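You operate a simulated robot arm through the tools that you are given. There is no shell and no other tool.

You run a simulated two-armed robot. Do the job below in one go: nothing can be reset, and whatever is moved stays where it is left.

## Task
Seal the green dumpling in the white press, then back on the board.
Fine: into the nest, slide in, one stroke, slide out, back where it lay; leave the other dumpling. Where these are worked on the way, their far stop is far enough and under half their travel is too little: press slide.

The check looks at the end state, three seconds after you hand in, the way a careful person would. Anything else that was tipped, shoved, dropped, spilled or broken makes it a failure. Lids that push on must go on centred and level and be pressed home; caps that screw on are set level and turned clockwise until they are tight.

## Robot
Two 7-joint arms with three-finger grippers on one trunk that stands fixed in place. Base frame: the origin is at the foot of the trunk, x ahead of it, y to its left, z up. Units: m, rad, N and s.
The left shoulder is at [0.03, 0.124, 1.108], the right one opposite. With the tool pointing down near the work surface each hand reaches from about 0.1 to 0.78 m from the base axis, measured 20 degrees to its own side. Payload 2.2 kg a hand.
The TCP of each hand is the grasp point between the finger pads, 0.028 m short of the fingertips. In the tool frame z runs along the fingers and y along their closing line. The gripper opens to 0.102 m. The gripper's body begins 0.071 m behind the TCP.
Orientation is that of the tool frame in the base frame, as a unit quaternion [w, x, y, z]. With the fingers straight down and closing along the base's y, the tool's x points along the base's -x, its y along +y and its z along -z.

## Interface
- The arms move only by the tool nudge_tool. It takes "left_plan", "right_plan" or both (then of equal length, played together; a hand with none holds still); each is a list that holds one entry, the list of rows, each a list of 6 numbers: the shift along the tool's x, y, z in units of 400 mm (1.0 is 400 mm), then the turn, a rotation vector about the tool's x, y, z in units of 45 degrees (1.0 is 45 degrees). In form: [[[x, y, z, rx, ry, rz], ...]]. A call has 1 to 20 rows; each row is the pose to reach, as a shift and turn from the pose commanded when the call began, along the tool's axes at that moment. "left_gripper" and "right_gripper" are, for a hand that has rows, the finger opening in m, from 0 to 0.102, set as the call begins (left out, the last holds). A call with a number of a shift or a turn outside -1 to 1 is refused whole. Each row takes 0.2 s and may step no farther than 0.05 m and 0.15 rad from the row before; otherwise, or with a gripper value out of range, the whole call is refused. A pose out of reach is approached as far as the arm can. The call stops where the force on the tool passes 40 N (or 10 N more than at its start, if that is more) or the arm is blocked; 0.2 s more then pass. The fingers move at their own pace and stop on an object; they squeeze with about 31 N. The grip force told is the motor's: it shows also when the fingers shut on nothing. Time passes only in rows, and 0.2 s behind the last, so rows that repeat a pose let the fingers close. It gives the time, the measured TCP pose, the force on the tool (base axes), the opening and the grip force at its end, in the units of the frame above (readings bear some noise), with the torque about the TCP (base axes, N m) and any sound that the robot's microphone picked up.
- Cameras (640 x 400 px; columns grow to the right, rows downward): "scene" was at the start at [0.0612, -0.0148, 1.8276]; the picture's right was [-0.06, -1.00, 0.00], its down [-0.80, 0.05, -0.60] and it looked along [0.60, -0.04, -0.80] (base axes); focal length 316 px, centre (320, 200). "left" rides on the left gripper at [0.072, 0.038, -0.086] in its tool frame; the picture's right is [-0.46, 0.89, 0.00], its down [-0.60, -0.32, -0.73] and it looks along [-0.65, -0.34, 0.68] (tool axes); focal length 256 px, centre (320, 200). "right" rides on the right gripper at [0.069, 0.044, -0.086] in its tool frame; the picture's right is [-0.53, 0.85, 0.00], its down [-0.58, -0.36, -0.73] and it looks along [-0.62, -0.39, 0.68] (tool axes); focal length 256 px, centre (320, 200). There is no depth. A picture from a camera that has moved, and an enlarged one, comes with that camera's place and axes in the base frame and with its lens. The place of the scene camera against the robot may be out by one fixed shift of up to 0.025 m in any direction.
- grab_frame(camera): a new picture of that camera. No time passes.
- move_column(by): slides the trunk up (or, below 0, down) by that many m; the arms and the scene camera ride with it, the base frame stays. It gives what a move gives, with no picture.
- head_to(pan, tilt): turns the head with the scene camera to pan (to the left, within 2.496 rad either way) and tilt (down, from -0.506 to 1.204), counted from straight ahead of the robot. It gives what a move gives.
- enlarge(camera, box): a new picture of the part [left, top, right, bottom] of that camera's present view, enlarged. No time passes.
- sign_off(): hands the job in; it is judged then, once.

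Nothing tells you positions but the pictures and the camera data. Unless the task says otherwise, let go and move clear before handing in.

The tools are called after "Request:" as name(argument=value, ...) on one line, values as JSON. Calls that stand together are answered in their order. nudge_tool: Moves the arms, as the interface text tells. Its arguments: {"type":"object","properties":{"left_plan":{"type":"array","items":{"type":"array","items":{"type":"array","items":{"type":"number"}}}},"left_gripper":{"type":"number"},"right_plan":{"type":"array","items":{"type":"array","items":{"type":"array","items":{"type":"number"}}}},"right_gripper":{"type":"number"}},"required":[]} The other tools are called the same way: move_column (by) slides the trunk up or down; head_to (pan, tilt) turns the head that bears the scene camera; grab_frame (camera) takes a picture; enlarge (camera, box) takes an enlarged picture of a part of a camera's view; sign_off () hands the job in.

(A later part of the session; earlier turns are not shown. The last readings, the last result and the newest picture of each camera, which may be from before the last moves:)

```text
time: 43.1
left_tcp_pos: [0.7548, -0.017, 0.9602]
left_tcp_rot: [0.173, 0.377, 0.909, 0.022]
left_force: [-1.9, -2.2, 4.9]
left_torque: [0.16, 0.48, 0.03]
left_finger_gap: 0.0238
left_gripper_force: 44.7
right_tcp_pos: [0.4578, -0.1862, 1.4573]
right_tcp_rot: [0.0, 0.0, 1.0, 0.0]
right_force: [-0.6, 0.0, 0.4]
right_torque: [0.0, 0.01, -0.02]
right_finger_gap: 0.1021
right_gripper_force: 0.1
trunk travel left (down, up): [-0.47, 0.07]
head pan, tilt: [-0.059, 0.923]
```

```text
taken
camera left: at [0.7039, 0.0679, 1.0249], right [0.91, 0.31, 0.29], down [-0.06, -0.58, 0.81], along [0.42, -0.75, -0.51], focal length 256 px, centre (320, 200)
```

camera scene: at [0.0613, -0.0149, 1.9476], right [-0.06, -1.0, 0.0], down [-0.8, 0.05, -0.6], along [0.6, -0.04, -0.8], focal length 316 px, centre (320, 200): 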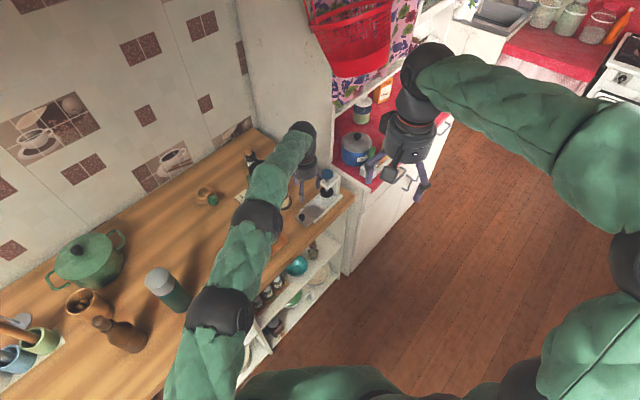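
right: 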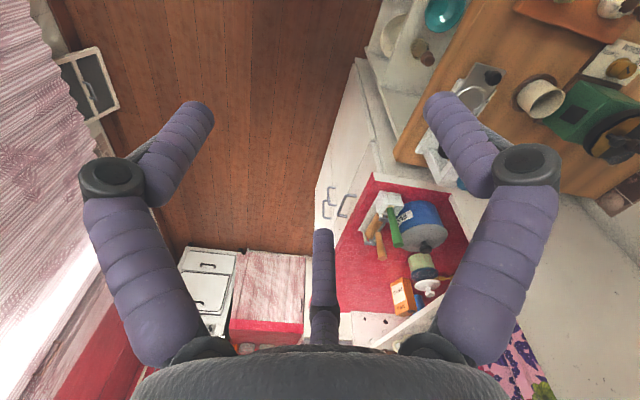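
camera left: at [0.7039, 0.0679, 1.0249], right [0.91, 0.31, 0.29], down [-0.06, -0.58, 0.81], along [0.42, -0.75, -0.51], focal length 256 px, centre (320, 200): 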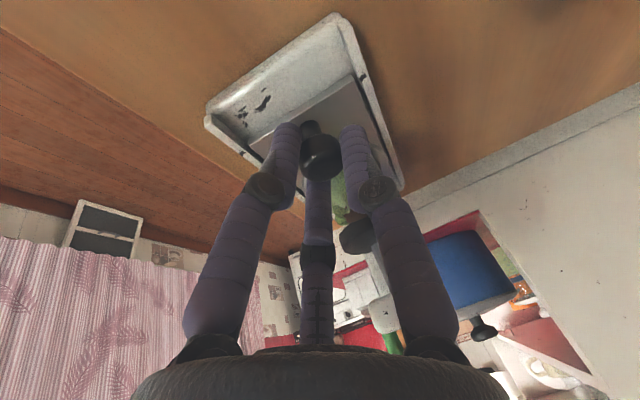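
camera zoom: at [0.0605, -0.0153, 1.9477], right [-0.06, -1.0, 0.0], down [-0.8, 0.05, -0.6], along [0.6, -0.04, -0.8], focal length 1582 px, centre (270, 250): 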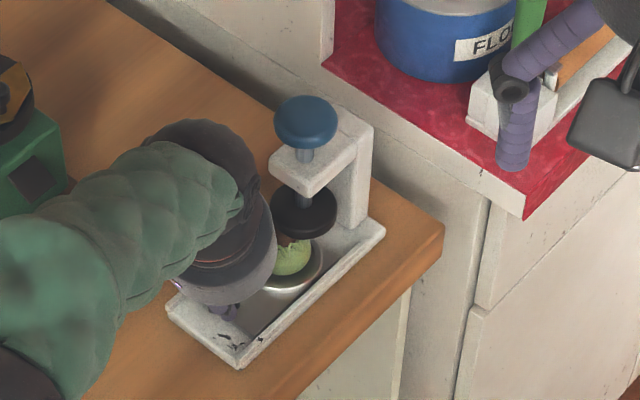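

The tray slid in 6 cm with small forces and the dumpling is passing under the disc. I'll continue in shorter steps to find the far stop.

Request:
nudge_tool(left_plan=[[[-0.0119, -0.0003, 0.0037, 0, 0, 0], [-0.0239, -0.0007, 0.0074, 0, 0, 0], [-0.0358, -0.001, 0.0111, 0, 0, 0], [-0.0358, -0.001, 0.0111, 0, 0, 0]]])

Request:
enlarge(camera="scene", box=[300, 160, 360, 220])

```text
time: 44.1
left_tcp_pos: [0.7644, -0.0255, 0.9596]
left_tcp_rot: [0.173, 0.376, 0.91, 0.023]
left_force: [-0.1, -1.7, 7.7]
left_torque: [0.31, 0.17, 0.03]
left_finger_gap: 0.0236
left_gripper_force: 44.9
right_tcp_pos: [0.456, -0.1862, 1.4578]
right_tcp_rot: [0.0, -0.001, 1.0, 0.0]
right_force: [0.3, 0.0, -0.6]
right_torque: [0.0, -0.04, -0.03]
right_finger_gap: 0.1021
right_gripper_force: 0.0
trunk travel left (down, up): [-0.47, 0.07]
head pan, tilt: [-0.059, 0.923]
```

```text
6.67 times, centred on (330, 190) of scene
camera zoom: at [0.0601, -0.0151, 1.9477], right [-0.06, -1.0, 0.0], down [-0.8, 0.05, -0.6], along [0.6, -0.04, -0.8], focal length 2109 px, centre (253, 267)
```

zoom: 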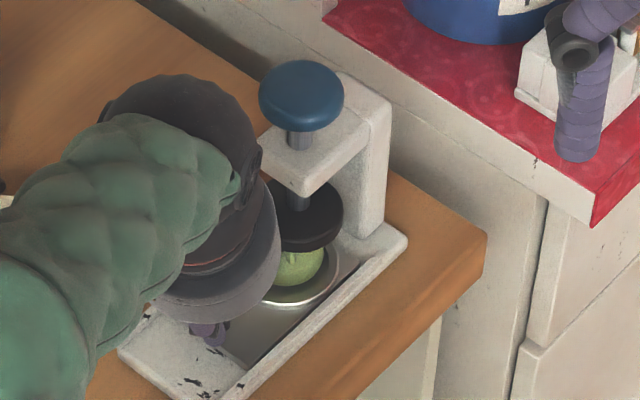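

About 7.5 cm in, still moving freely. Continuing to the stop in 5 mm steps.

Request:
nudge_tool(left_plan=[[[-0.006, -0.0002, 0.0018, 0, 0, 0], [-0.0119, -0.0003, 0.0037, 0, 0, 0], [-0.0119, -0.0003, 0.0037, 0, 0, 0]]])

Request:
nudge_tool(left_plan=[[[-0.006, -0.0002, 0.0018, 0, 0, 0], [-0.0119, -0.0003, 0.0037, 0, 0, 0], [-0.0119, -0.0003, 0.0037, 0, 0, 0]]])

Request:
enlarge(camera="scene", box=[300, 160, 360, 220])

```text
time: 44.9
left_tcp_pos: [0.7672, -0.0305, 0.9594]
left_tcp_rot: [0.173, 0.377, 0.91, 0.023]
left_force: [-0.5, 0.1, 4.4]
left_torque: [-0.16, -0.56, -0.07]
left_finger_gap: 0.0237
left_gripper_force: 45.2
right_tcp_pos: [0.4582, -0.1852, 1.4566]
right_tcp_rot: [0.001, 0.001, 1.0, 0.0]
right_force: [0.7, -1.1, 0.6]
right_torque: [0.03, -0.01, -0.03]
right_finger_gap: 0.102
right_gripper_force: 0.1
trunk travel left (down, up): [-0.47, 0.07]
head pan, tilt: [-0.059, 0.923]
```

```text
time: 45.7
left_tcp_pos: [0.7704, -0.0348, 0.9614]
left_tcp_rot: [0.172, 0.376, 0.91, 0.023]
left_force: [-1.3, -1.1, 6.4]
left_torque: [0.24, 0.46, 0.0]
left_finger_gap: 0.0236
left_gripper_force: 44.6
right_tcp_pos: [0.4565, -0.1854, 1.4574]
right_tcp_rot: [0.001, 0.0, 1.0, 0.001]
right_force: [0.8, -0.4, -0.3]
right_torque: [0.02, -0.01, 0.02]
right_finger_gap: 0.1021
right_gripper_force: 0.0
trunk travel left (down, up): [-0.47, 0.07]
head pan, tilt: [-0.059, 0.923]
```

```text
6.67 times, centred on (330, 190) of scene
camera zoom: at [0.0602, -0.0151, 1.9477], right [-0.06, -1.0, 0.0], down [-0.8, 0.05, -0.6], along [0.6, -0.04, -0.8], focal length 2109 px, centre (253, 267)
```

zoom: 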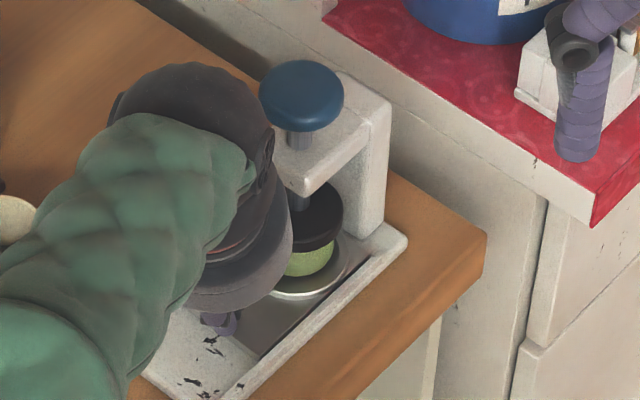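

8.5 cm in with no stop felt yet; the dumpling is nearly under the disc. Another centimetre in small steps.

Request:
nudge_tool(left_plan=[[[-0.006, -0.0002, 0.0018, 0, 0, 0], [-0.0119, -0.0003, 0.0037, 0, 0, 0], [-0.0119, -0.0003, 0.0037, 0, 0, 0]]])

Request:
nudge_tool(left_plan=[[[-0.006, -0.0002, 0.0018, 0, 0, 0], [-0.0119, -0.0003, 0.0037, 0, 0, 0], [-0.0119, -0.0003, 0.0037, 0, 0, 0]]])

Request:
enlarge(camera="scene", box=[300, 160, 360, 220])

Request:
grab_frame(camera="left")

```text
time: 46.5
left_tcp_pos: [0.7724, -0.0346, 0.9604]
left_tcp_rot: [0.172, 0.376, 0.91, 0.023]
left_force: [4.8, 7.6, -0.6]
left_torque: [-0.14, -0.43, -0.22]
left_finger_gap: 0.0236
left_gripper_force: 44.8
left hand out of reach, approached as far as the arm can: row 2, 3
right_tcp_pos: [0.459, -0.1851, 1.4562]
right_tcp_rot: [0.001, -0.001, 1.0, 0.001]
right_force: [-0.4, 0.5, -0.5]
right_torque: [0.02, 0.0, 0.02]
right_finger_gap: 0.102
right_gripper_force: 0.1
trunk travel left (down, up): [-0.47, 0.07]
head pan, tilt: [-0.059, 0.923]
```

```text
time: 47.3
left_tcp_pos: [0.7733, -0.0353, 0.959]
left_tcp_rot: [0.171, 0.375, 0.911, 0.023]
left_force: [9.4, 31.1, -9.8]
left_torque: [0.59, -0.34, 0.36]
left_finger_gap: 0.0237
left_gripper_force: 44.4
left hand out of reach, approached as far as the arm can: row 1, 2, 3
right_tcp_pos: [0.4593, -0.183, 1.4566]
right_tcp_rot: [-0.001, 0.0, 1.0, -0.001]
right_force: [-0.5, -0.4, 0.0]
right_torque: [0.0, 0.02, 0.0]
right_finger_gap: 0.1021
right_gripper_force: 0.0
trunk travel left (down, up): [-0.47, 0.07]
head pan, tilt: [-0.059, 0.923]
```

```text
6.67 times, centred on (330, 190) of scene
camera zoom: at [0.0645, -0.0096, 1.9475], right [-0.06, -1.0, 0.0], down [-0.8, 0.04, -0.6], along [0.6, -0.04, -0.8], focal length 2109 px, centre (253, 267)
```

zoom: 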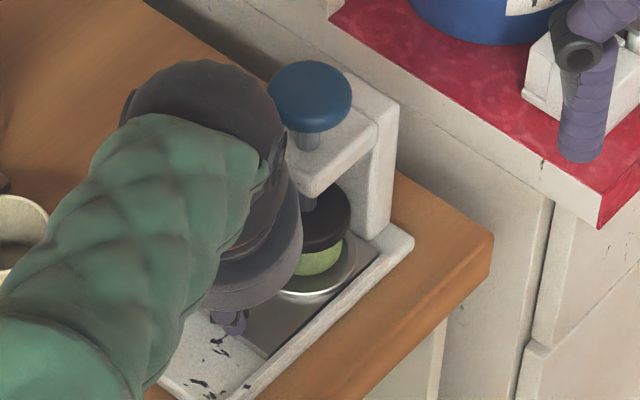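

```text
taken
camera left: at [0.7221, 0.0495, 1.0252], right [0.91, 0.31, 0.29], down [-0.05, -0.58, 0.81], along [0.42, -0.75, -0.51], focal length 256 px, centre (320, 200)
```

left: 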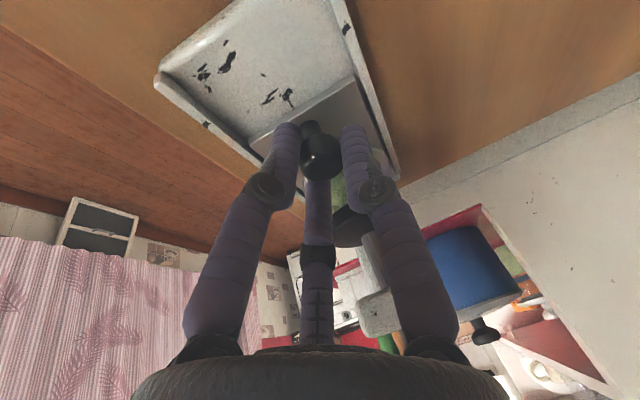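

The hand met firm resistance after about 8.6 cm of travel, and the arm is also at its reach limit here. I'll release the knob to unload everything, then check whether the tray is at its stop.

Request:
nudge_tool(left_plan=[[[0, 0, 0, 0, 0, 0], [0, 0, 0, 0, 0, 0]]], left_gripper=0.036)

Request:
enlarge(camera="scene", box=[300, 160, 360, 220])

Request:
enlarge(camera="left", box=[220, 40, 420, 230])

```text
time: 47.9
left_tcp_pos: [0.7699, -0.0412, 0.96]
left_tcp_rot: [0.171, 0.377, 0.91, 0.022]
left_force: [1.7, -0.2, -0.8]
left_torque: [-0.01, 0.08, -0.04]
left_finger_gap: 0.0365
left_gripper_force: 0.3
right_tcp_pos: [0.4579, -0.1859, 1.4569]
right_tcp_rot: [0.0, -0.001, 1.0, 0.0]
right_force: [0.2, 0.3, -0.2]
right_torque: [-0.02, 0.02, 0.05]
right_finger_gap: 0.102
right_gripper_force: 0.0
trunk travel left (down, up): [-0.47, 0.07]
head pan, tilt: [-0.059, 0.923]
```

```text
6.67 times, centred on (330, 190) of scene
camera zoom: at [0.0613, -0.0141, 1.9476], right [-0.06, -1.0, 0.0], down [-0.8, 0.05, -0.6], along [0.6, -0.04, -0.8], focal length 2109 px, centre (253, 267)
```

zoom: 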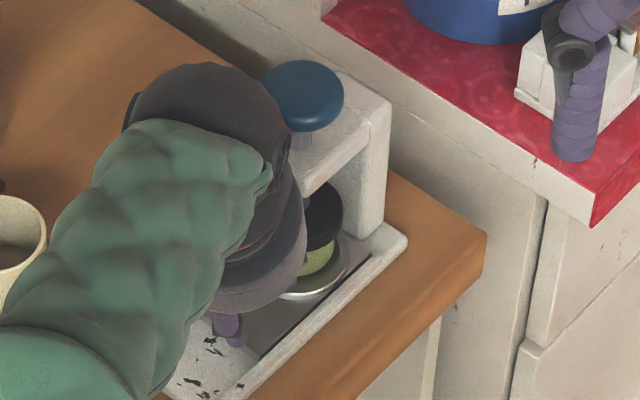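

```text
2.11 times, centred on (320, 135) of left
camera zoom: at [0.7198, 0.0433, 1.0254], right [0.91, 0.31, 0.29], down [-0.06, -0.58, 0.81], along [0.42, -0.75, -0.51], focal length 539 px, centre (320, 337)
```

zoom: 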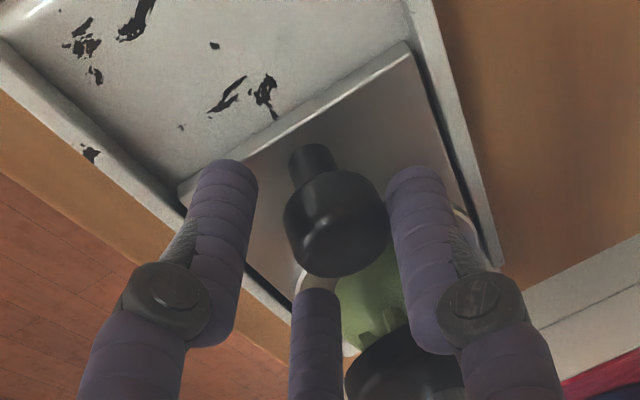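

The hand is free again; the tray moved about 8.3–8.6 cm, which puts the nest under the plunger to within about 2 mm. I'll centre on the knob, lift the hand clear and look at the tray's position.

Request:
nudge_tool(left_plan=[[[0.0139, 0.0143, -0.0018, 0, 0, 0], [0.0, 0.022, -0.045, 0, 0, 0], [-0.018, 0.0325, -0.1, 0, 0, 0], [-0.0527, 0.0528, -0.2132, 0, 0, 0], [-0.0527, 0.0528, -0.2132, 0, 0, 0]]])

Request:
grab_frame(camera="left")

Request:
enlarge(camera="left", box=[200, 0, 420, 180])

Request:
enlarge(camera="scene", box=[300, 160, 360, 220])

```text
time: 49.1
left_tcp_pos: [0.7811, -0.0351, 1.0513]
left_tcp_rot: [0.171, 0.376, 0.91, 0.022]
left_force: [-0.6, -0.4, 0.8]
left_torque: [0.03, -0.01, 0.02]
left_finger_gap: 0.036
left_gripper_force: 0.1
left hand out of reach, approached as far as the arm can: row 3, 4, 5
right_tcp_pos: [0.4585, -0.1864, 1.4572]
right_tcp_rot: [0.0, -0.001, 1.0, 0.0]
right_force: [-0.6, 0.0, 0.5]
right_torque: [0.01, 0.03, -0.01]
right_finger_gap: 0.1022
right_gripper_force: 0.1
trunk travel left (down, up): [-0.47, 0.07]
head pan, tilt: [-0.059, 0.923]
```

```text
taken
camera left: at [0.732, 0.0495, 1.1169], right [0.91, 0.31, 0.29], down [-0.06, -0.58, 0.81], along [0.42, -0.75, -0.51], focal length 256 px, centre (320, 200)
```

left: 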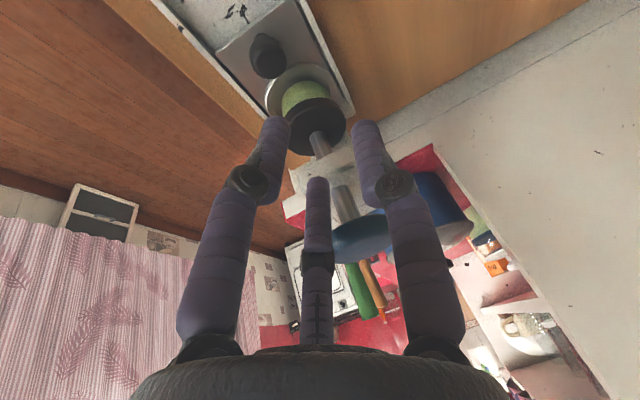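

```text
2.22 times, centred on (310, 90) of left
camera zoom: at [0.732, 0.0495, 1.1169], right [0.91, 0.31, 0.29], down [-0.06, -0.58, 0.81], along [0.42, -0.75, -0.51], focal length 569 px, centre (342, 444)
```

zoom: 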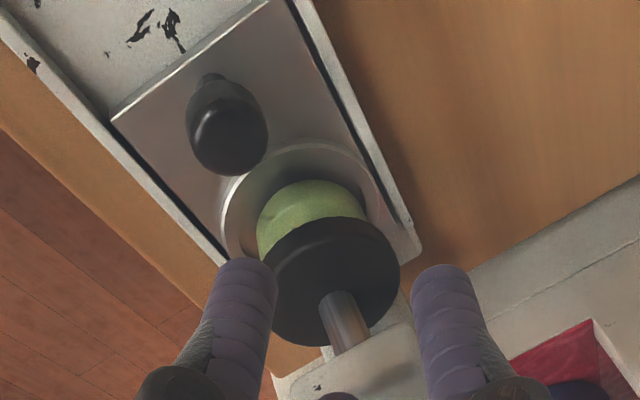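

```text
6.67 times, centred on (330, 190) of scene
camera zoom: at [0.0619, -0.0151, 1.9476], right [-0.06, -1.0, 0.0], down [-0.8, 0.05, -0.6], along [0.6, -0.04, -0.8], focal length 2109 px, centre (253, 267)
```

zoom: 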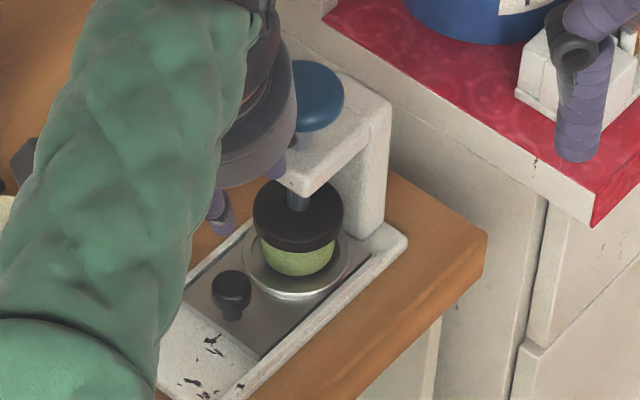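

The dumpling is now centred beneath the black disc, and the tray seems fully home. The hand is close to the blue knob, so I'll back it away up and out along the slide line.

Request:
nudge_tool(left_plan=[[[0.044, 0.0034, -0.02, 0, 0, 0], [0.088, 0.0068, -0.053, 0, 0, 0], [0.132, 0.0102, -0.08, 0, 0, 0], [0.1763, 0.0137, -0.1063, 0, 0, 0], [0.1763, 0.0137, -0.1063, 0, 0, 0]]])

Request:
grab_frame(camera="left")

Request:
enlarge(camera="scene", box=[300, 150, 370, 220])

```text
time: 50.3
left_tcp_pos: [0.7881, -0.0114, 1.0591]
left_tcp_rot: [0.171, 0.377, 0.91, 0.022]
left_force: [-0.1, -0.2, 0.2]
left_torque: [0.01, 0.0, -0.02]
left_finger_gap: 0.0355
left_gripper_force: 0.1
left hand out of reach, approached as far as the arm can: row 1, 2, 3, 4, 5
right_tcp_pos: [0.4571, -0.1878, 1.4578]
right_tcp_rot: [-0.001, 0.0, 1.0, 0.0]
right_force: [0.4, 0.1, -0.6]
right_torque: [-0.01, 0.01, 0.0]
right_finger_gap: 0.1018
right_gripper_force: 0.1
trunk travel left (down, up): [-0.47, 0.07]
head pan, tilt: [-0.059, 0.923]
```

```text
taken
camera left: at [0.7379, 0.0731, 1.1245], right [0.91, 0.31, 0.29], down [-0.06, -0.58, 0.81], along [0.42, -0.75, -0.51], focal length 256 px, centre (320, 200)
```

left: 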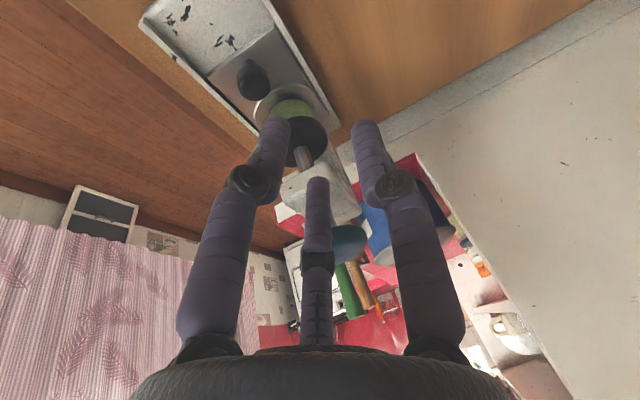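

```text
5.71 times, centred on (335, 185) of scene
camera zoom: at [0.0612, -0.0151, 1.9476], right [-0.06, -1.0, 0.0], down [-0.8, 0.05, -0.6], along [0.6, -0.04, -0.8], focal length 1808 px, centre (234, 286)
```

zoom: 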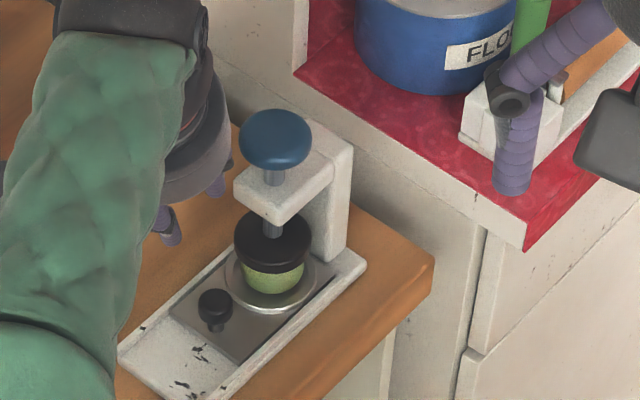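

The tray is fully in with the dumpling squarely under the disc. The left arm is stretched straight and only slid sideways along its limit; nothing was touched, but I'll now pull it up and back with a larger move to bend the elbow again.

Request:
nudge_tool(left_plan=[[[0.044, 0.0015, -0.0668, 0, 0, 0], [0.088, 0.003, -0.1335, 0, 0, 0], [0.132, 0.0045, -0.2, 0, 0, 0], [0.176, 0.006, -0.267, 0, 0, 0], [0.176, 0.006, -0.267, 0, 0, 0]]])

Request:
grab_frame(camera="scene")

```text
time: 51.5
left_tcp_pos: [0.7953, 0.0178, 1.0988]
left_tcp_rot: [0.171, 0.377, 0.91, 0.023]
left_force: [0.2, -0.3, 0.1]
left_torque: [0.01, 0.0, -0.01]
left_finger_gap: 0.0361
left_gripper_force: 0.0
left hand out of reach, approached as far as the arm can: row 1, 2, 3, 4, 5
right_tcp_pos: [0.457, -0.1861, 1.4583]
right_tcp_rot: [0.0, 0.0, 1.0, 0.001]
right_force: [0.2, 1.1, -0.6]
right_torque: [-0.02, 0.02, 0.0]
right_finger_gap: 0.102
right_gripper_force: 0.1
trunk travel left (down, up): [-0.47, 0.07]
head pan, tilt: [-0.059, 0.923]
```

```text
taken
camera scene: at [0.061, -0.0151, 1.9476], right [-0.06, -1.0, 0.0], down [-0.8, 0.05, -0.6], along [0.6, -0.04, -0.8], focal length 316 px, centre (320, 200)
```

scene: 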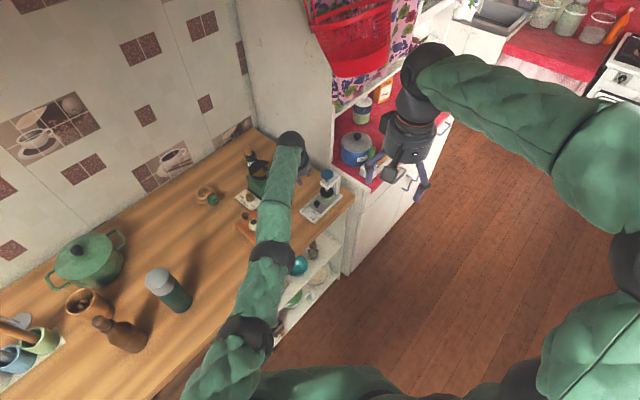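

The left arm is locked out straight and only sliding on its reach sphere, well above everything. I'll command a bigger retreat, up and back toward the robot, so the elbow is forced to bend.

Request:
nudge_tool(left_plan=[[[0.0539, -0.0417, -0.0911, 0, 0, 0], [0.1078, -0.0834, -0.1822, 0, 0, 0], [0.1617, -0.1251, -0.2733, 0, 0, 0], [0.2156, -0.1668, -0.3644, 0, 0, 0], [0.2695, -0.2085, -0.4555, 0, 0, 0], [0.3234, -0.2502, -0.5466, 0, 0, 0], [0.3773, -0.2919, -0.6377, 0, 0, 0], [0.431, -0.334, -0.7285, 0, 0, 0], [0.431, -0.334, -0.7285, 0, 0, 0]]])

Request:
grab_frame(camera="scene")

```text
time: 53.5
left_tcp_pos: [0.7815, -0.0458, 1.1202]
left_tcp_rot: [0.171, 0.376, 0.91, 0.023]
left_force: [-0.6, 0.0, -0.3]
left_torque: [-0.02, -0.03, -0.02]
left_finger_gap: 0.0362
left_gripper_force: 0.1
left hand out of reach, approached as far as the arm can: row 1, 2, 3, 4, 5, 6, 7, 8, 9
right_tcp_pos: [0.4584, -0.1868, 1.4584]
right_tcp_rot: [0.0, 0.0, 1.0, 0.0]
right_force: [0.7, 0.1, -0.1]
right_torque: [0.02, 0.02, -0.03]
right_finger_gap: 0.102
right_gripper_force: 0.0
trunk travel left (down, up): [-0.47, 0.07]
head pan, tilt: [-0.059, 0.923]
```

```text
taken
camera scene: at [0.0612, -0.0153, 1.9476], right [-0.06, -1.0, 0.0], down [-0.8, 0.05, -0.6], along [0.6, -0.04, -0.8], focal length 316 px, centre (320, 200)
```

scene: 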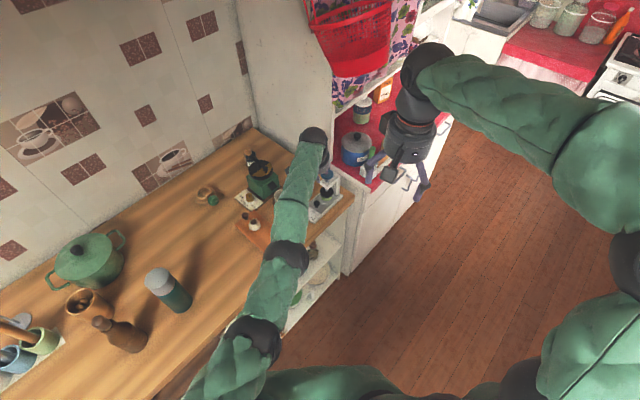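

The arm is still pinned at its limit, hand high at (0.78, -0.05, 1.12) and clear of everything. I'll swing the hand upright about its own wrist, which should need no elbow motion, and see if that frees it.

Request:
nudge_tool(left_plan=[[[0.037, -0.0214, -0.0019, 0.0556, 0.0962, 0], [0.0737, -0.0425, -0.0074, 0.1111, 0.1925, 0], [0.1098, -0.0634, -0.0167, 0.1667, 0.2887, 0], [0.145, -0.0838, -0.0295, 0.2222, 0.3849, 0], [0.145, -0.0838, -0.0295, 0.2222, 0.3849, 0]]])

Request:
grab_frame(camera="scene")

```text
time: 54.7
left_tcp_pos: [0.714, -0.0309, 1.1042]
left_tcp_rot: [-0.001, 0.382, 0.924, 0.001]
left_force: [-0.7, -0.9, 0.0]
left_torque: [0.03, 0.0, 0.0]
left_finger_gap: 0.0362
left_gripper_force: 0.0
right_tcp_pos: [0.4577, -0.1871, 1.4571]
right_tcp_rot: [-0.001, -0.001, 1.0, -0.001]
right_force: [0.0, -0.2, -0.8]
right_torque: [0.03, -0.01, -0.02]
right_finger_gap: 0.1022
right_gripper_force: 0.1
trunk travel left (down, up): [-0.47, 0.07]
head pan, tilt: [-0.059, 0.923]
```

```text
taken
camera scene: at [0.0613, -0.015, 1.9476], right [-0.06, -1.0, 0.0], down [-0.8, 0.05, -0.6], along [0.6, -0.04, -0.8], focal length 316 px, centre (320, 200)
```

scene: 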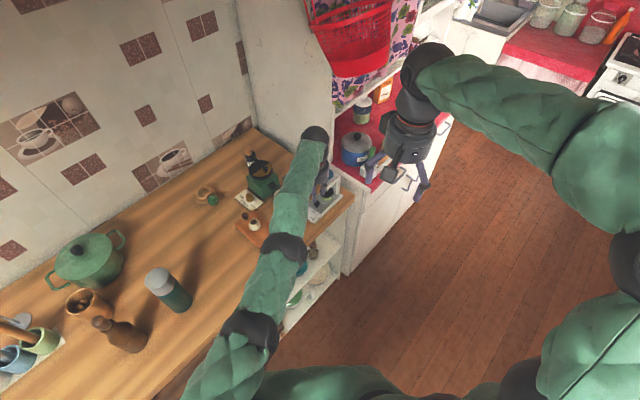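

That freed it: the hand is vertical at (0.714, -0.031, 1.104) with no reach warning. Now I'll retreat back and up.

Request:
nudge_tool(left_plan=[[[0.09, 0, -0.03, 0, 0, 0], [0.18, 0, -0.06, 0, 0, 0], [0.27, 0, -0.09, 0, 0, 0], [0.3536, 0, -0.125, 0, 0, 0], [0.3536, 0, -0.125, 0, 0, 0]]])

Request:
grab_frame(camera="scene")

```text
time: 55.9
left_tcp_pos: [0.7168, 0.0192, 1.0921]
left_tcp_rot: [-0.001, 0.383, 0.924, 0.0]
left_force: [0.4, -0.3, 0.6]
left_torque: [0.04, 0.03, 0.01]
left_finger_gap: 0.0358
left_gripper_force: 0.1
left hand out of reach, approached as far as the arm can: row 1, 2, 3, 4, 5
right_tcp_pos: [0.4583, -0.1871, 1.4573]
right_tcp_rot: [0.0, 0.0, 1.0, 0.0]
right_force: [0.0, -0.2, 0.9]
right_torque: [0.0, 0.03, 0.02]
right_finger_gap: 0.1021
right_gripper_force: 0.1
trunk travel left (down, up): [-0.47, 0.07]
head pan, tilt: [-0.059, 0.923]
```

```text
taken
camera scene: at [0.0614, -0.0148, 1.9476], right [-0.06, -1.0, 0.0], down [-0.8, 0.05, -0.6], along [0.6, -0.04, -0.8], focal length 316 px, centre (320, 200)
```

scene: 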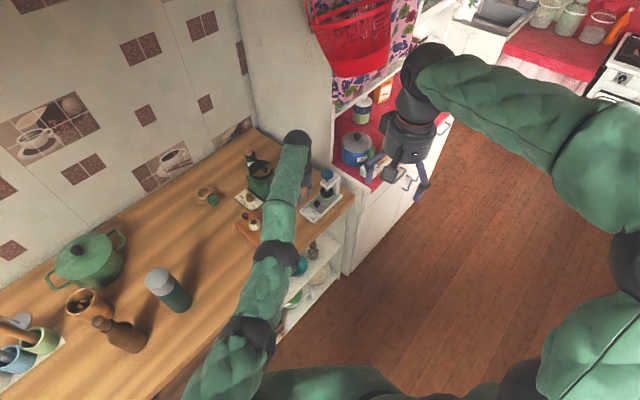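

Still partly pinned, although the reach radius has begun to shrink. I'll pull straight back toward the shoulder in many small rows so the solver can work the elbow free; everything below is clear of the hand.

Request:
nudge_tool(left_plan=[[[0.0203, -0.015, 0, 0, 0, 0], [0.0407, -0.0301, 0, 0, 0, 0], [0.061, -0.0451, 0, 0, 0, 0], [0.0813, -0.0601, 0, 0, 0, 0], [0.1017, -0.0751, 0, 0, 0, 0], [0.122, -0.0902, 0, 0, 0, 0], [0.1423, -0.1052, 0, 0, 0, 0], [0.1626, -0.1202, 0, 0, 0, 0], [0.183, -0.1352, 0, 0, 0, 0], [0.2033, -0.1503, 0, 0, 0, 0], [0.2236, -0.1653, 0, 0, 0, 0], [0.244, -0.1803, 0, 0, 0, 0], [0.2643, -0.1953, 0, 0, 0, 0], [0.2846, -0.2104, 0, 0, 0, 0], [0.305, -0.2254, 0, 0, 0, 0]]])

Request:
grab_frame(camera="scene")

```text
time: 59.1
left_tcp_pos: [0.7148, 0.0119, 1.0935]
left_tcp_rot: [-0.001, 0.383, 0.924, 0.0]
left_force: [-0.1, 0.1, -0.5]
left_torque: [0.01, -0.01, 0.0]
left_finger_gap: 0.0358
left_gripper_force: 0.1
left hand out of reach, approached as far as the arm can: row 1, 2, 3, 4, 5, 6, 7, 8, 9, 10, 11, 12, 13, 14, 15
right_tcp_pos: [0.4581, -0.187, 1.4583]
right_tcp_rot: [0.0, 0.0, 1.0, 0.0]
right_force: [-0.5, -0.8, -0.7]
right_torque: [0.0, -0.02, 0.02]
right_finger_gap: 0.1019
right_gripper_force: 0.0
trunk travel left (down, up): [-0.47, 0.07]
head pan, tilt: [-0.059, 0.923]
```

```text
taken
camera scene: at [0.0613, -0.015, 1.9476], right [-0.06, -1.0, 0.0], down [-0.8, 0.05, -0.6], along [0.6, -0.04, -0.8], focal length 316 px, centre (320, 200)
```

scene: 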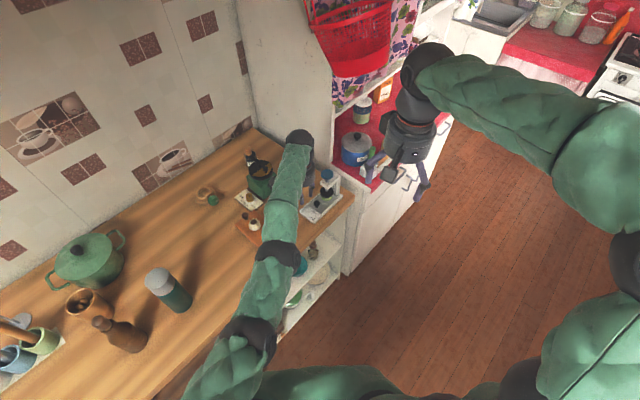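

The elbow only flexes when the hand swings to the robot's right, so I'll retreat in that direction: back, right and up together, while the right arm moves aside to leave room.

Request:
nudge_tool(left_plan=[[[0, -0.0884, -0.0188, 0, 0, 0], [0, -0.1768, -0.0375, 0, 0, 0], [0, -0.2651, -0.0563, 0, 0, 0], [0, -0.3535, -0.075, 0, 0, 0], [0, -0.4419, -0.0938, 0, 0, 0], [0, -0.5303, -0.1125, 0, 0, 0], [0, -0.6186, -0.1313, 0, 0, 0], [0, -0.707, -0.15, 0, 0, 0]]], right_plan=[[[0.0156, -0.05, 0, 0, 0, 0], [0.0313, -0.1, 0, 0, 0, 0], [0.0469, -0.15, 0, 0, 0, 0], [0.0625, -0.2, 0, 0, 0, 0], [0.0781, -0.25, 0, 0, 0, 0], [0.0938, -0.3, 0, 0, 0, 0], [0.1094, -0.35, 0, 0, 0, 0], [0.125, -0.4, 0, 0, 0, 0]]])

Request:
grab_frame(camera="scene")

```text
time: 60.9
left_tcp_pos: [0.6116, -0.2201, 1.1798]
left_tcp_rot: [-0.001, 0.382, 0.924, 0.001]
left_force: [-0.5, 0.0, 0.0]
left_torque: [0.0, -0.02, 0.01]
left_finger_gap: 0.0362
left_gripper_force: 0.0
left hand out of reach, approached as far as the arm can: row 1, 2, 3, 4, 5, 6, 7, 8
right_tcp_pos: [0.4053, -0.3479, 1.4587]
right_tcp_rot: [0.001, 0.0, 1.0, 0.0]
right_force: [-0.6, 0.2, 0.3]
right_torque: [0.0, 0.0, -0.05]
right_finger_gap: 0.102
right_gripper_force: 0.1
trunk travel left (down, up): [-0.47, 0.07]
head pan, tilt: [-0.059, 0.923]
```

```text
taken
camera scene: at [0.0586, -0.0151, 1.9477], right [-0.06, -1.0, 0.0], down [-0.8, 0.05, -0.6], along [0.6, -0.04, -0.8], focal length 316 px, centre (320, 200)
```

scene: 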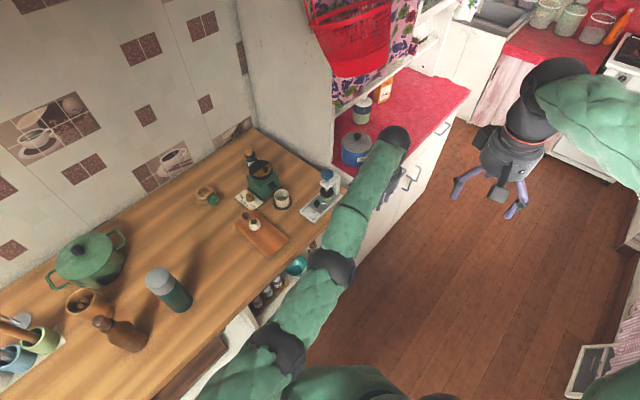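

The arm has come away from the press and the radius is shrinking (elbow beginning to flex). I'll continue pulling back and slightly right.

Request:
nudge_tool(left_plan=[[[0.0367, -0.0415, 0, 0, 0, 0], [0.0734, -0.0831, 0, 0, 0, 0], [0.1101, -0.1246, 0, 0, 0, 0], [0.1468, -0.1662, 0, 0, 0, 0], [0.1834, -0.2077, 0, 0, 0, 0], [0.2201, -0.2492, 0, 0, 0, 0], [0.2568, -0.2908, 0, 0, 0, 0], [0.2935, -0.3323, 0, 0, 0, 0]]])

Request:
grab_frame(camera="scene")

```text
time: 62.7
left_tcp_pos: [0.555, -0.2908, 1.2076]
left_tcp_rot: [0.0, 0.382, 0.924, 0.0]
left_force: [0.2, 0.3, -1.1]
left_torque: [0.02, 0.01, -0.01]
left_finger_gap: 0.0357
left_gripper_force: 0.0
left hand out of reach, approached as far as the arm can: row 1, 2, 3, 4, 5, 6, 7, 8
right_tcp_pos: [0.4071, -0.3462, 1.4596]
right_tcp_rot: [0.0, 0.001, 1.0, 0.0]
right_force: [0.5, 0.0, -0.4]
right_torque: [-0.02, 0.0, -0.02]
right_finger_gap: 0.1022
right_gripper_force: 0.1
trunk travel left (down, up): [-0.47, 0.07]
head pan, tilt: [-0.059, 0.923]
```

```text
taken
camera scene: at [0.0603, -0.0145, 1.9478], right [-0.06, -1.0, 0.0], down [-0.8, 0.05, -0.6], along [0.6, -0.04, -0.8], focal length 316 px, centre (320, 200)
```

scene: 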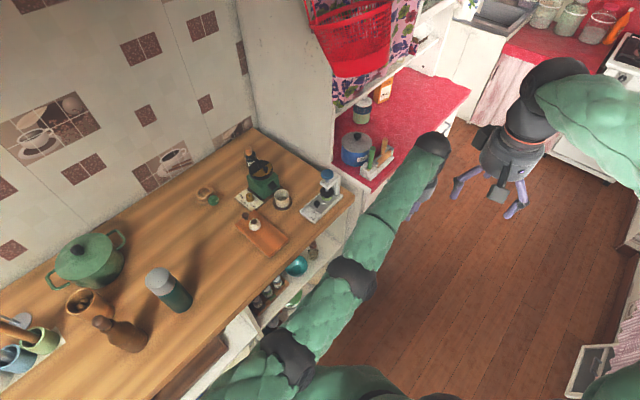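

The arm is out over open floor now, clear of the work. Before going further right I'll test which directions it answers to, with one small straight-back move and one upward.

Request:
nudge_tool(left_plan=[[[0.0707, -0.0707, 0, 0, 0, 0], [0.0707, -0.0707, 0, 0, 0, 0], [0.0707, -0.0707, 0, 0, 0, 0]]])

Request:
nudge_tool(left_plan=[[[0, 0, 0.1, 0, 0, 0], [0, 0, 0.1, 0, 0, 0], [0, 0, 0.1, 0, 0, 0]]])

Request:
head_to(pan=0.2, tilt=1.15)

Request:
grab_frame(camera="scene")

```text
time: 63.5
left_tcp_pos: [0.5483, -0.3223, 1.2107]
left_tcp_rot: [0.001, 0.382, 0.924, 0.005]
left_force: [0.4, 0.8, 0.2]
left_torque: [0.01, 0.0, 0.0]
left_finger_gap: 0.0359
left_gripper_force: 0.1
left hand out of reach, approached as far as the arm can: row 1, 2
right_tcp_pos: [0.4078, -0.3474, 1.4565]
right_tcp_rot: [0.0, 0.0, 1.0, 0.0]
right_force: [-0.3, -0.7, -0.5]
right_torque: [0.03, -0.02, -0.02]
right_finger_gap: 0.1022
right_gripper_force: 0.0
trunk travel left (down, up): [-0.47, 0.07]
head pan, tilt: [-0.059, 0.923]
```

```text
time: 64.3
left_tcp_pos: [0.5541, -0.3161, 1.1991]
left_tcp_rot: [0.002, 0.381, 0.925, 0.005]
left_force: [-0.3, 0.4, -0.6]
left_torque: [0.01, 0.0, 0.01]
left_finger_gap: 0.0362
left_gripper_force: 0.0
left hand out of reach, approached as far as the arm can: row 1
right_tcp_pos: [0.4074, -0.3463, 1.4578]
right_tcp_rot: [0.0, 0.0, 1.0, 0.0]
right_force: [0.0, -0.1, 0.3]
right_torque: [0.01, -0.01, 0.03]
right_finger_gap: 0.1022
right_gripper_force: 0.1
trunk travel left (down, up): [-0.47, 0.07]
head pan, tilt: [-0.059, 0.923]
```

```text
time: 65.1
left_tcp_pos: [0.5525, -0.3178, 1.1982]
left_tcp_rot: [0.002, 0.381, 0.925, 0.005]
left_force: [0.3, -0.3, 0.0]
left_torque: [0.02, -0.01, 0.0]
left_finger_gap: 0.0357
left_gripper_force: 0.2
right_tcp_pos: [0.4075, -0.3472, 1.4579]
right_tcp_rot: [0.0, 0.0, 1.0, 0.0]
right_force: [-0.1, 0.4, -0.2]
right_torque: [-0.02, 0.01, 0.01]
right_finger_gap: 0.1018
right_gripper_force: 0.1
trunk travel left (down, up): [-0.47, 0.07]
head pan, tilt: [0.201, 1.15]
```

```text
taken
camera scene: at [0.0455, 0.0011, 1.9325], right [0.2, -0.98, 0.0], down [-0.89, -0.18, -0.41], along [0.4, 0.08, -0.91], focal length 316 px, centre (320, 200)
```

scene: 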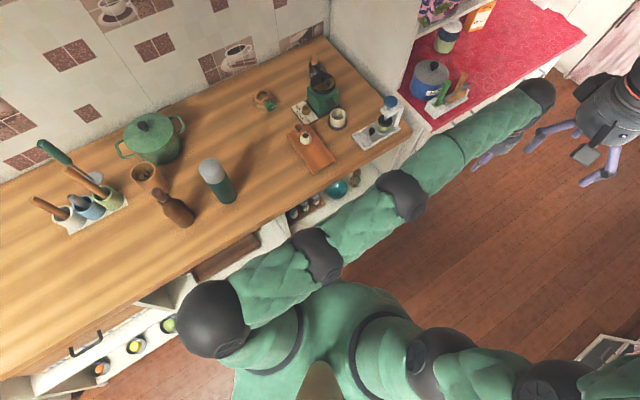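

The head view shows the left arm stretched straight across to the right, free of contact. The later rows were no longer flagged, so I'll let it settle and see whether it converges.

Request:
nudge_tool(left_plan=[[[0, 0, 0, 0, 0, 0], [0, 0, 0, 0, 0, 0], [0, 0, 0, 0, 0, 0], [0, 0, 0, 0, 0, 0]]])

Request:
nudge_tool(left_plan=[[[0.05, 0.05, 0, 0, 0, 0], [0.05, 0.05, 0, 0, 0, 0], [0.05, 0.05, 0, 0, 0, 0], [0.05, 0.05, 0, 0, 0, 0]]])

Request:
grab_frame(camera="scene")

```text
time: 66.1
left_tcp_pos: [0.5525, -0.3162, 1.1984]
left_tcp_rot: [0.002, 0.381, 0.924, 0.004]
left_force: [-0.1, -0.1, -0.8]
left_torque: [-0.02, -0.01, -0.01]
left_finger_gap: 0.0363
left_gripper_force: 0.0
right_tcp_pos: [0.4081, -0.3464, 1.4574]
right_tcp_rot: [-0.001, 0.0, 1.0, 0.0]
right_force: [0.4, 0.4, 0.6]
right_torque: [0.02, -0.03, 0.01]
right_finger_gap: 0.1021
right_gripper_force: 0.0
trunk travel left (down, up): [-0.47, 0.07]
head pan, tilt: [0.201, 1.15]
```

```text
time: 67.1
left_tcp_pos: [0.5582, -0.2884, 1.2029]
left_tcp_rot: [-0.001, 0.383, 0.924, 0.0]
left_force: [0.4, -0.1, -0.2]
left_torque: [-0.02, 0.03, -0.03]
left_finger_gap: 0.0361
left_gripper_force: 0.1
left hand out of reach, approached as far as the arm can: row 1
right_tcp_pos: [0.4075, -0.3454, 1.4567]
right_tcp_rot: [0.0, 0.0, 1.0, 0.0]
right_force: [-0.7, -0.7, 0.2]
right_torque: [-0.01, 0.0, 0.03]
right_finger_gap: 0.1022
right_gripper_force: 0.0
trunk travel left (down, up): [-0.47, 0.07]
head pan, tilt: [0.201, 1.15]
```

```text
taken
camera scene: at [0.0455, 0.0015, 1.9324], right [0.2, -0.98, 0.0], down [-0.89, -0.18, -0.41], along [0.4, 0.08, -0.91], focal length 316 px, centre (320, 200)
```

scene: 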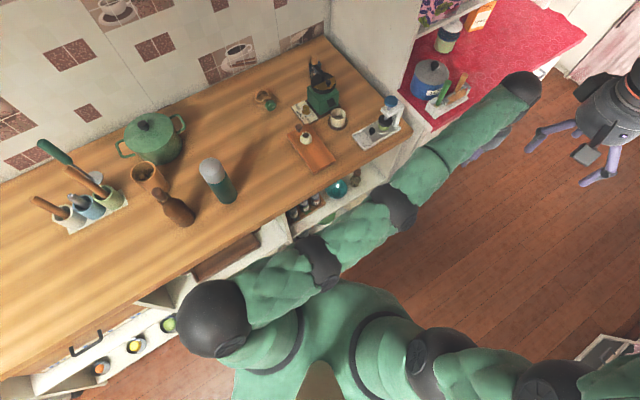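

Only motions along the reach sphere are answered. I'll swing back over the counter (well above it) and then raise the arm steeply: a large vertical swing should bend the elbow.

Request:
nudge_tool(left_plan=[[[0.0486, 0.1061, -0.0156, 0, 0, 0], [0.0973, 0.2121, -0.0313, 0, 0, 0], [0.1459, 0.3182, -0.0469, 0, 0, 0], [0.1945, 0.4243, -0.0625, 0, 0, 0], [0.2431, 0.5303, -0.0781, 0, 0, 0], [0.2918, 0.6364, -0.0938, 0, 0, 0], [0.3404, 0.7424, -0.1094, 0, 0, 0], [0.389, 0.8485, -0.125, 0, 0, 0]]])

Request:
nudge_tool(left_plan=[[[0.022, -0.022, -0.1, 0, 0, 0], [0.044, -0.044, -0.2, 0, 0, 0], [0.066, -0.066, -0.3, 0, 0, 0], [0.088, -0.088, -0.4, 0, 0, 0], [0.11, -0.11, -0.5, 0, 0, 0], [0.132, -0.132, -0.6, 0, 0, 0], [0.154, -0.154, -0.7, 0, 0, 0], [0.1768, -0.1768, -0.75, 0, 0, 0]]])

Request:
grab_frame(camera="scene")

```text
time: 68.9
left_tcp_pos: [0.7075, -0.0158, 1.1031]
left_tcp_rot: [-0.001, 0.382, 0.924, 0.0]
left_force: [-0.2, 0.6, -0.1]
left_torque: [-0.03, 0.01, 0.01]
left_finger_gap: 0.036
left_gripper_force: 0.1
left hand out of reach, approached as far as the arm can: row 1, 2, 3, 4, 5, 6, 7, 8
right_tcp_pos: [0.4068, -0.3466, 1.4583]
right_tcp_rot: [0.0, 0.0, 1.0, -0.001]
right_force: [-0.2, 0.6, 0.7]
right_torque: [0.01, -0.01, 0.01]
right_finger_gap: 0.1022
right_gripper_force: 0.1
trunk travel left (down, up): [-0.47, 0.07]
head pan, tilt: [0.201, 1.15]
```

```text
time: 70.9
left_tcp_pos: [0.5974, -0.0302, 1.3635]
left_tcp_rot: [-0.029, 0.392, 0.919, 0.001]
left_force: [-0.3, 0.8, 0.1]
left_torque: [-0.02, -0.03, 0.01]
left_finger_gap: 0.036
left_gripper_force: 0.1
left hand out of reach, approached as far as the arm can: row 1, 2, 3, 4, 5
right_tcp_pos: [0.4055, -0.3453, 1.459]
right_tcp_rot: [0.002, 0.0, 1.0, 0.0]
right_force: [-0.9, 0.2, -1.3]
right_torque: [-0.06, -0.04, 0.0]
right_finger_gap: 0.1019
right_gripper_force: 0.1
trunk travel left (down, up): [-0.47, 0.07]
head pan, tilt: [0.201, 1.15]
stopped in row 8 (left hand): the arm was blocked; the commanded pose is now the measured one
```

```text
taken
camera scene: at [0.0425, 0.0048, 1.9322], right [0.2, -0.98, 0.0], down [-0.89, -0.18, -0.41], along [0.4, 0.08, -0.91], focal length 316 px, centre (320, 200)
```

scene: 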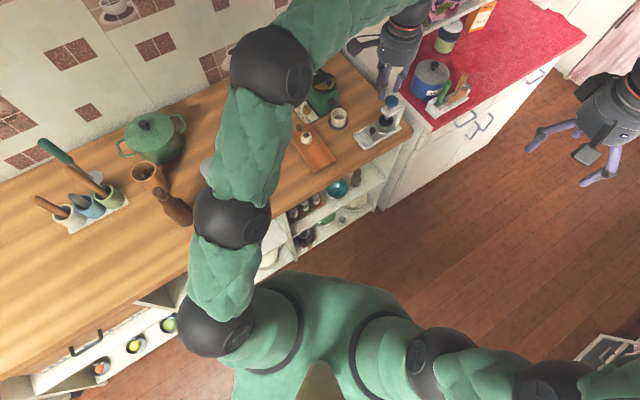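

The elbow is bent again with the hand free at (0.60, -0.03, 1.36). I'll bring it back to a comfortable pose over the counter's left side, clear of everything.

Request:
nudge_tool(left_plan=[[[0.0876, 0.0281, 0.0, 0, 0, 0], [0.1753, 0.0563, 0.02, 0, 0, 0], [0.2629, 0.0844, 0.05, 0, 0, 0], [0.3505, 0.1125, 0.08, 0, 0, 0], [0.4382, 0.1407, 0.11, 0, 0, 0], [0.5258, 0.1688, 0.15, 0, 0, 0], [0.5258, 0.1688, 0.15, 0, 0, 0]]])

Request:
grab_frame(camera="scene")

```text
time: 72.5
left_tcp_pos: [0.502, 0.1721, 1.3177]
left_tcp_rot: [-0.028, 0.391, 0.92, 0.002]
left_force: [0.3, 0.1, -0.5]
left_torque: [-0.02, -0.01, 0.03]
left_finger_gap: 0.0361
left_gripper_force: 0.1
right_tcp_pos: [0.4075, -0.3475, 1.4572]
right_tcp_rot: [0.0, 0.0, 1.0, 0.0]
right_force: [0.1, 1.0, -1.1]
right_torque: [0.03, 0.02, 0.0]
right_finger_gap: 0.1019
right_gripper_force: 0.0
trunk travel left (down, up): [-0.47, 0.07]
head pan, tilt: [0.201, 1.15]
```

```text
taken
camera scene: at [0.046, 0.0005, 1.9324], right [0.2, -0.98, 0.0], down [-0.89, -0.18, -0.41], along [0.4, 0.08, -0.91], focal length 316 px, centre (320, 200)
```

scene: 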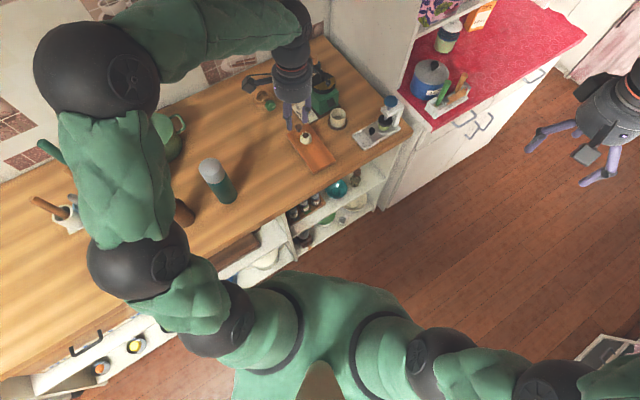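

The left arm is comfortable again at (0.50, 0.17, 1.32). Now the right arm will do the stroke: I'll close its fingers, lean the hand 35° and bring it partway toward the blue knob.

Request:
nudge_tool(right_plan=[[[-0.0544, 0.0706, 0.0561, 0, -0.1111, 0], [-0.1089, 0.1411, 0.1121, 0, -0.2222, 0], [-0.1633, 0.2117, 0.1682, 0, -0.3333, 0], [-0.2177, 0.2823, 0.2243, 0, -0.4444, 0], [-0.2721, 0.3529, 0.2804, 0, -0.5556, 0], [-0.3266, 0.4234, 0.3364, 0, -0.6667, 0], [-0.381, 0.494, 0.3925, 0, -0.7778, 0], [-0.381, 0.494, 0.3925, 0, -0.7778, 0]]], right_gripper=0.0)

Request:
head_to(pan=-0.059, tilt=0.923)

Request:
grab_frame(camera="right")

Request:
grab_frame(camera="scene")

```text
time: 74.3
left_tcp_pos: [0.5027, 0.1707, 1.3194]
left_tcp_rot: [-0.027, 0.391, 0.92, 0.003]
left_force: [-0.3, -0.7, 0.7]
left_torque: [0.01, -0.02, 0.05]
left_finger_gap: 0.0361
left_gripper_force: 0.1
right_tcp_pos: [0.5607, -0.1457, 1.2999]
right_tcp_rot: [0.301, 0.0, 0.954, 0.001]
right_force: [0.0, 0.2, 0.4]
right_torque: [0.04, -0.02, -0.01]
right_finger_gap: 0.0022
right_gripper_force: 31.1
trunk travel left (down, up): [-0.47, 0.07]
head pan, tilt: [0.201, 1.15]
```

```text
time: 75.0
left_tcp_pos: [0.5028, 0.1714, 1.3187]
left_tcp_rot: [-0.027, 0.39, 0.92, 0.001]
left_force: [0.5, -0.3, -0.1]
left_torque: [-0.01, 0.04, 0.0]
left_finger_gap: 0.0358
left_gripper_force: 0.0
right_tcp_pos: [0.5598, -0.1464, 1.3008]
right_tcp_rot: [0.302, 0.0, 0.953, -0.001]
right_force: [-0.5, -0.4, 0.5]
right_torque: [0.02, -0.01, -0.01]
right_finger_gap: 0.0019
right_gripper_force: 31.5
trunk travel left (down, up): [-0.47, 0.07]
head pan, tilt: [-0.059, 0.923]
```

```text
taken
camera right: at [0.4541, -0.1032, 1.33], right [0.44, 0.85, 0.31], down [0.05, -0.36, 0.93], along [0.9, -0.39, -0.2], focal length 256 px, centre (320, 200)
```

right: 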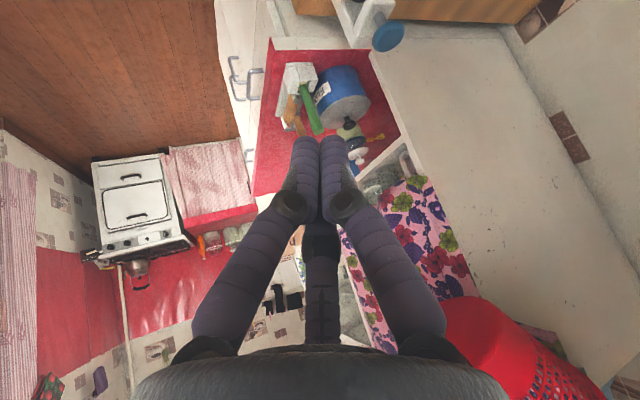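

```text
taken
camera scene: at [0.0614, -0.0144, 1.9476], right [-0.06, -1.0, 0.0], down [-0.8, 0.05, -0.6], along [0.6, -0.04, -0.8], focal length 316 px, centre (320, 200)
```

scene: 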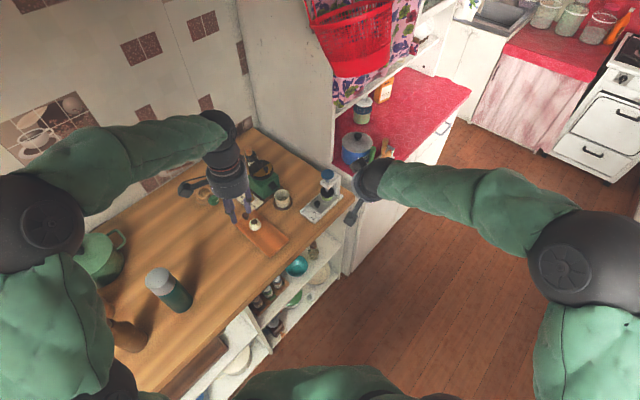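

Both arms are clear and the press is free in front. I'll bring the right fingertips closer, to about 10 cm short of the blue knob and above it, and measure it with the right camera.

Request:
nudge_tool(right_plan=[[[-0.045, 0.035, 0.0926, 0, 0, 0], [-0.0901, 0.07, 0.1852, 0, 0, 0], [-0.1351, 0.105, 0.2778, 0, 0, 0], [-0.1802, 0.14, 0.3704, 0, 0, 0], [-0.2252, 0.175, 0.463, 0, 0, 0], [-0.2252, 0.175, 0.463, 0, 0, 0]]])

Request:
grab_frame(camera="right")

Request:
enlarge(camera="scene", box=[300, 150, 370, 220])

```text
time: 76.4
left_tcp_pos: [0.501, 0.1706, 1.3181]
left_tcp_rot: [-0.026, 0.39, 0.92, 0.002]
left_force: [-0.1, -0.8, 0.7]
left_torque: [0.0, 0.0, 0.0]
left_finger_gap: 0.0359
left_gripper_force: 0.0
right_tcp_pos: [0.7384, -0.0779, 1.2047]
right_tcp_rot: [0.302, 0.0, 0.953, 0.0]
right_force: [0.2, -0.1, -0.4]
right_torque: [0.0, -0.03, 0.02]
right_finger_gap: 0.0021
right_gripper_force: 31.0
trunk travel left (down, up): [-0.47, 0.07]
head pan, tilt: [-0.059, 0.923]
```

```text
taken
camera right: at [0.6332, -0.0347, 1.2342], right [0.44, 0.85, 0.31], down [0.05, -0.36, 0.93], along [0.9, -0.39, -0.2], focal length 256 px, centre (320, 200)
```

right: 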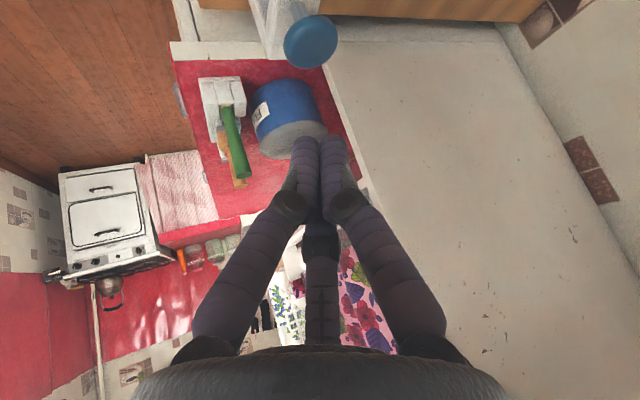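

```text
5.71 times, centred on (335, 185) of scene
camera zoom: at [0.0595, -0.0154, 1.9478], right [-0.06, -1.0, 0.0], down [-0.8, 0.05, -0.6], along [0.6, -0.04, -0.8], focal length 1808 px, centre (234, 286)
```

zoom: 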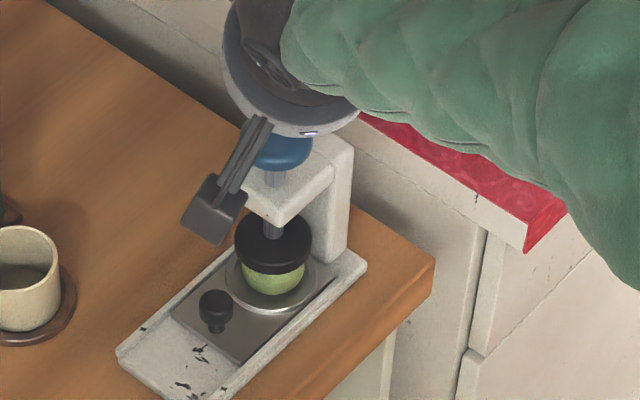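

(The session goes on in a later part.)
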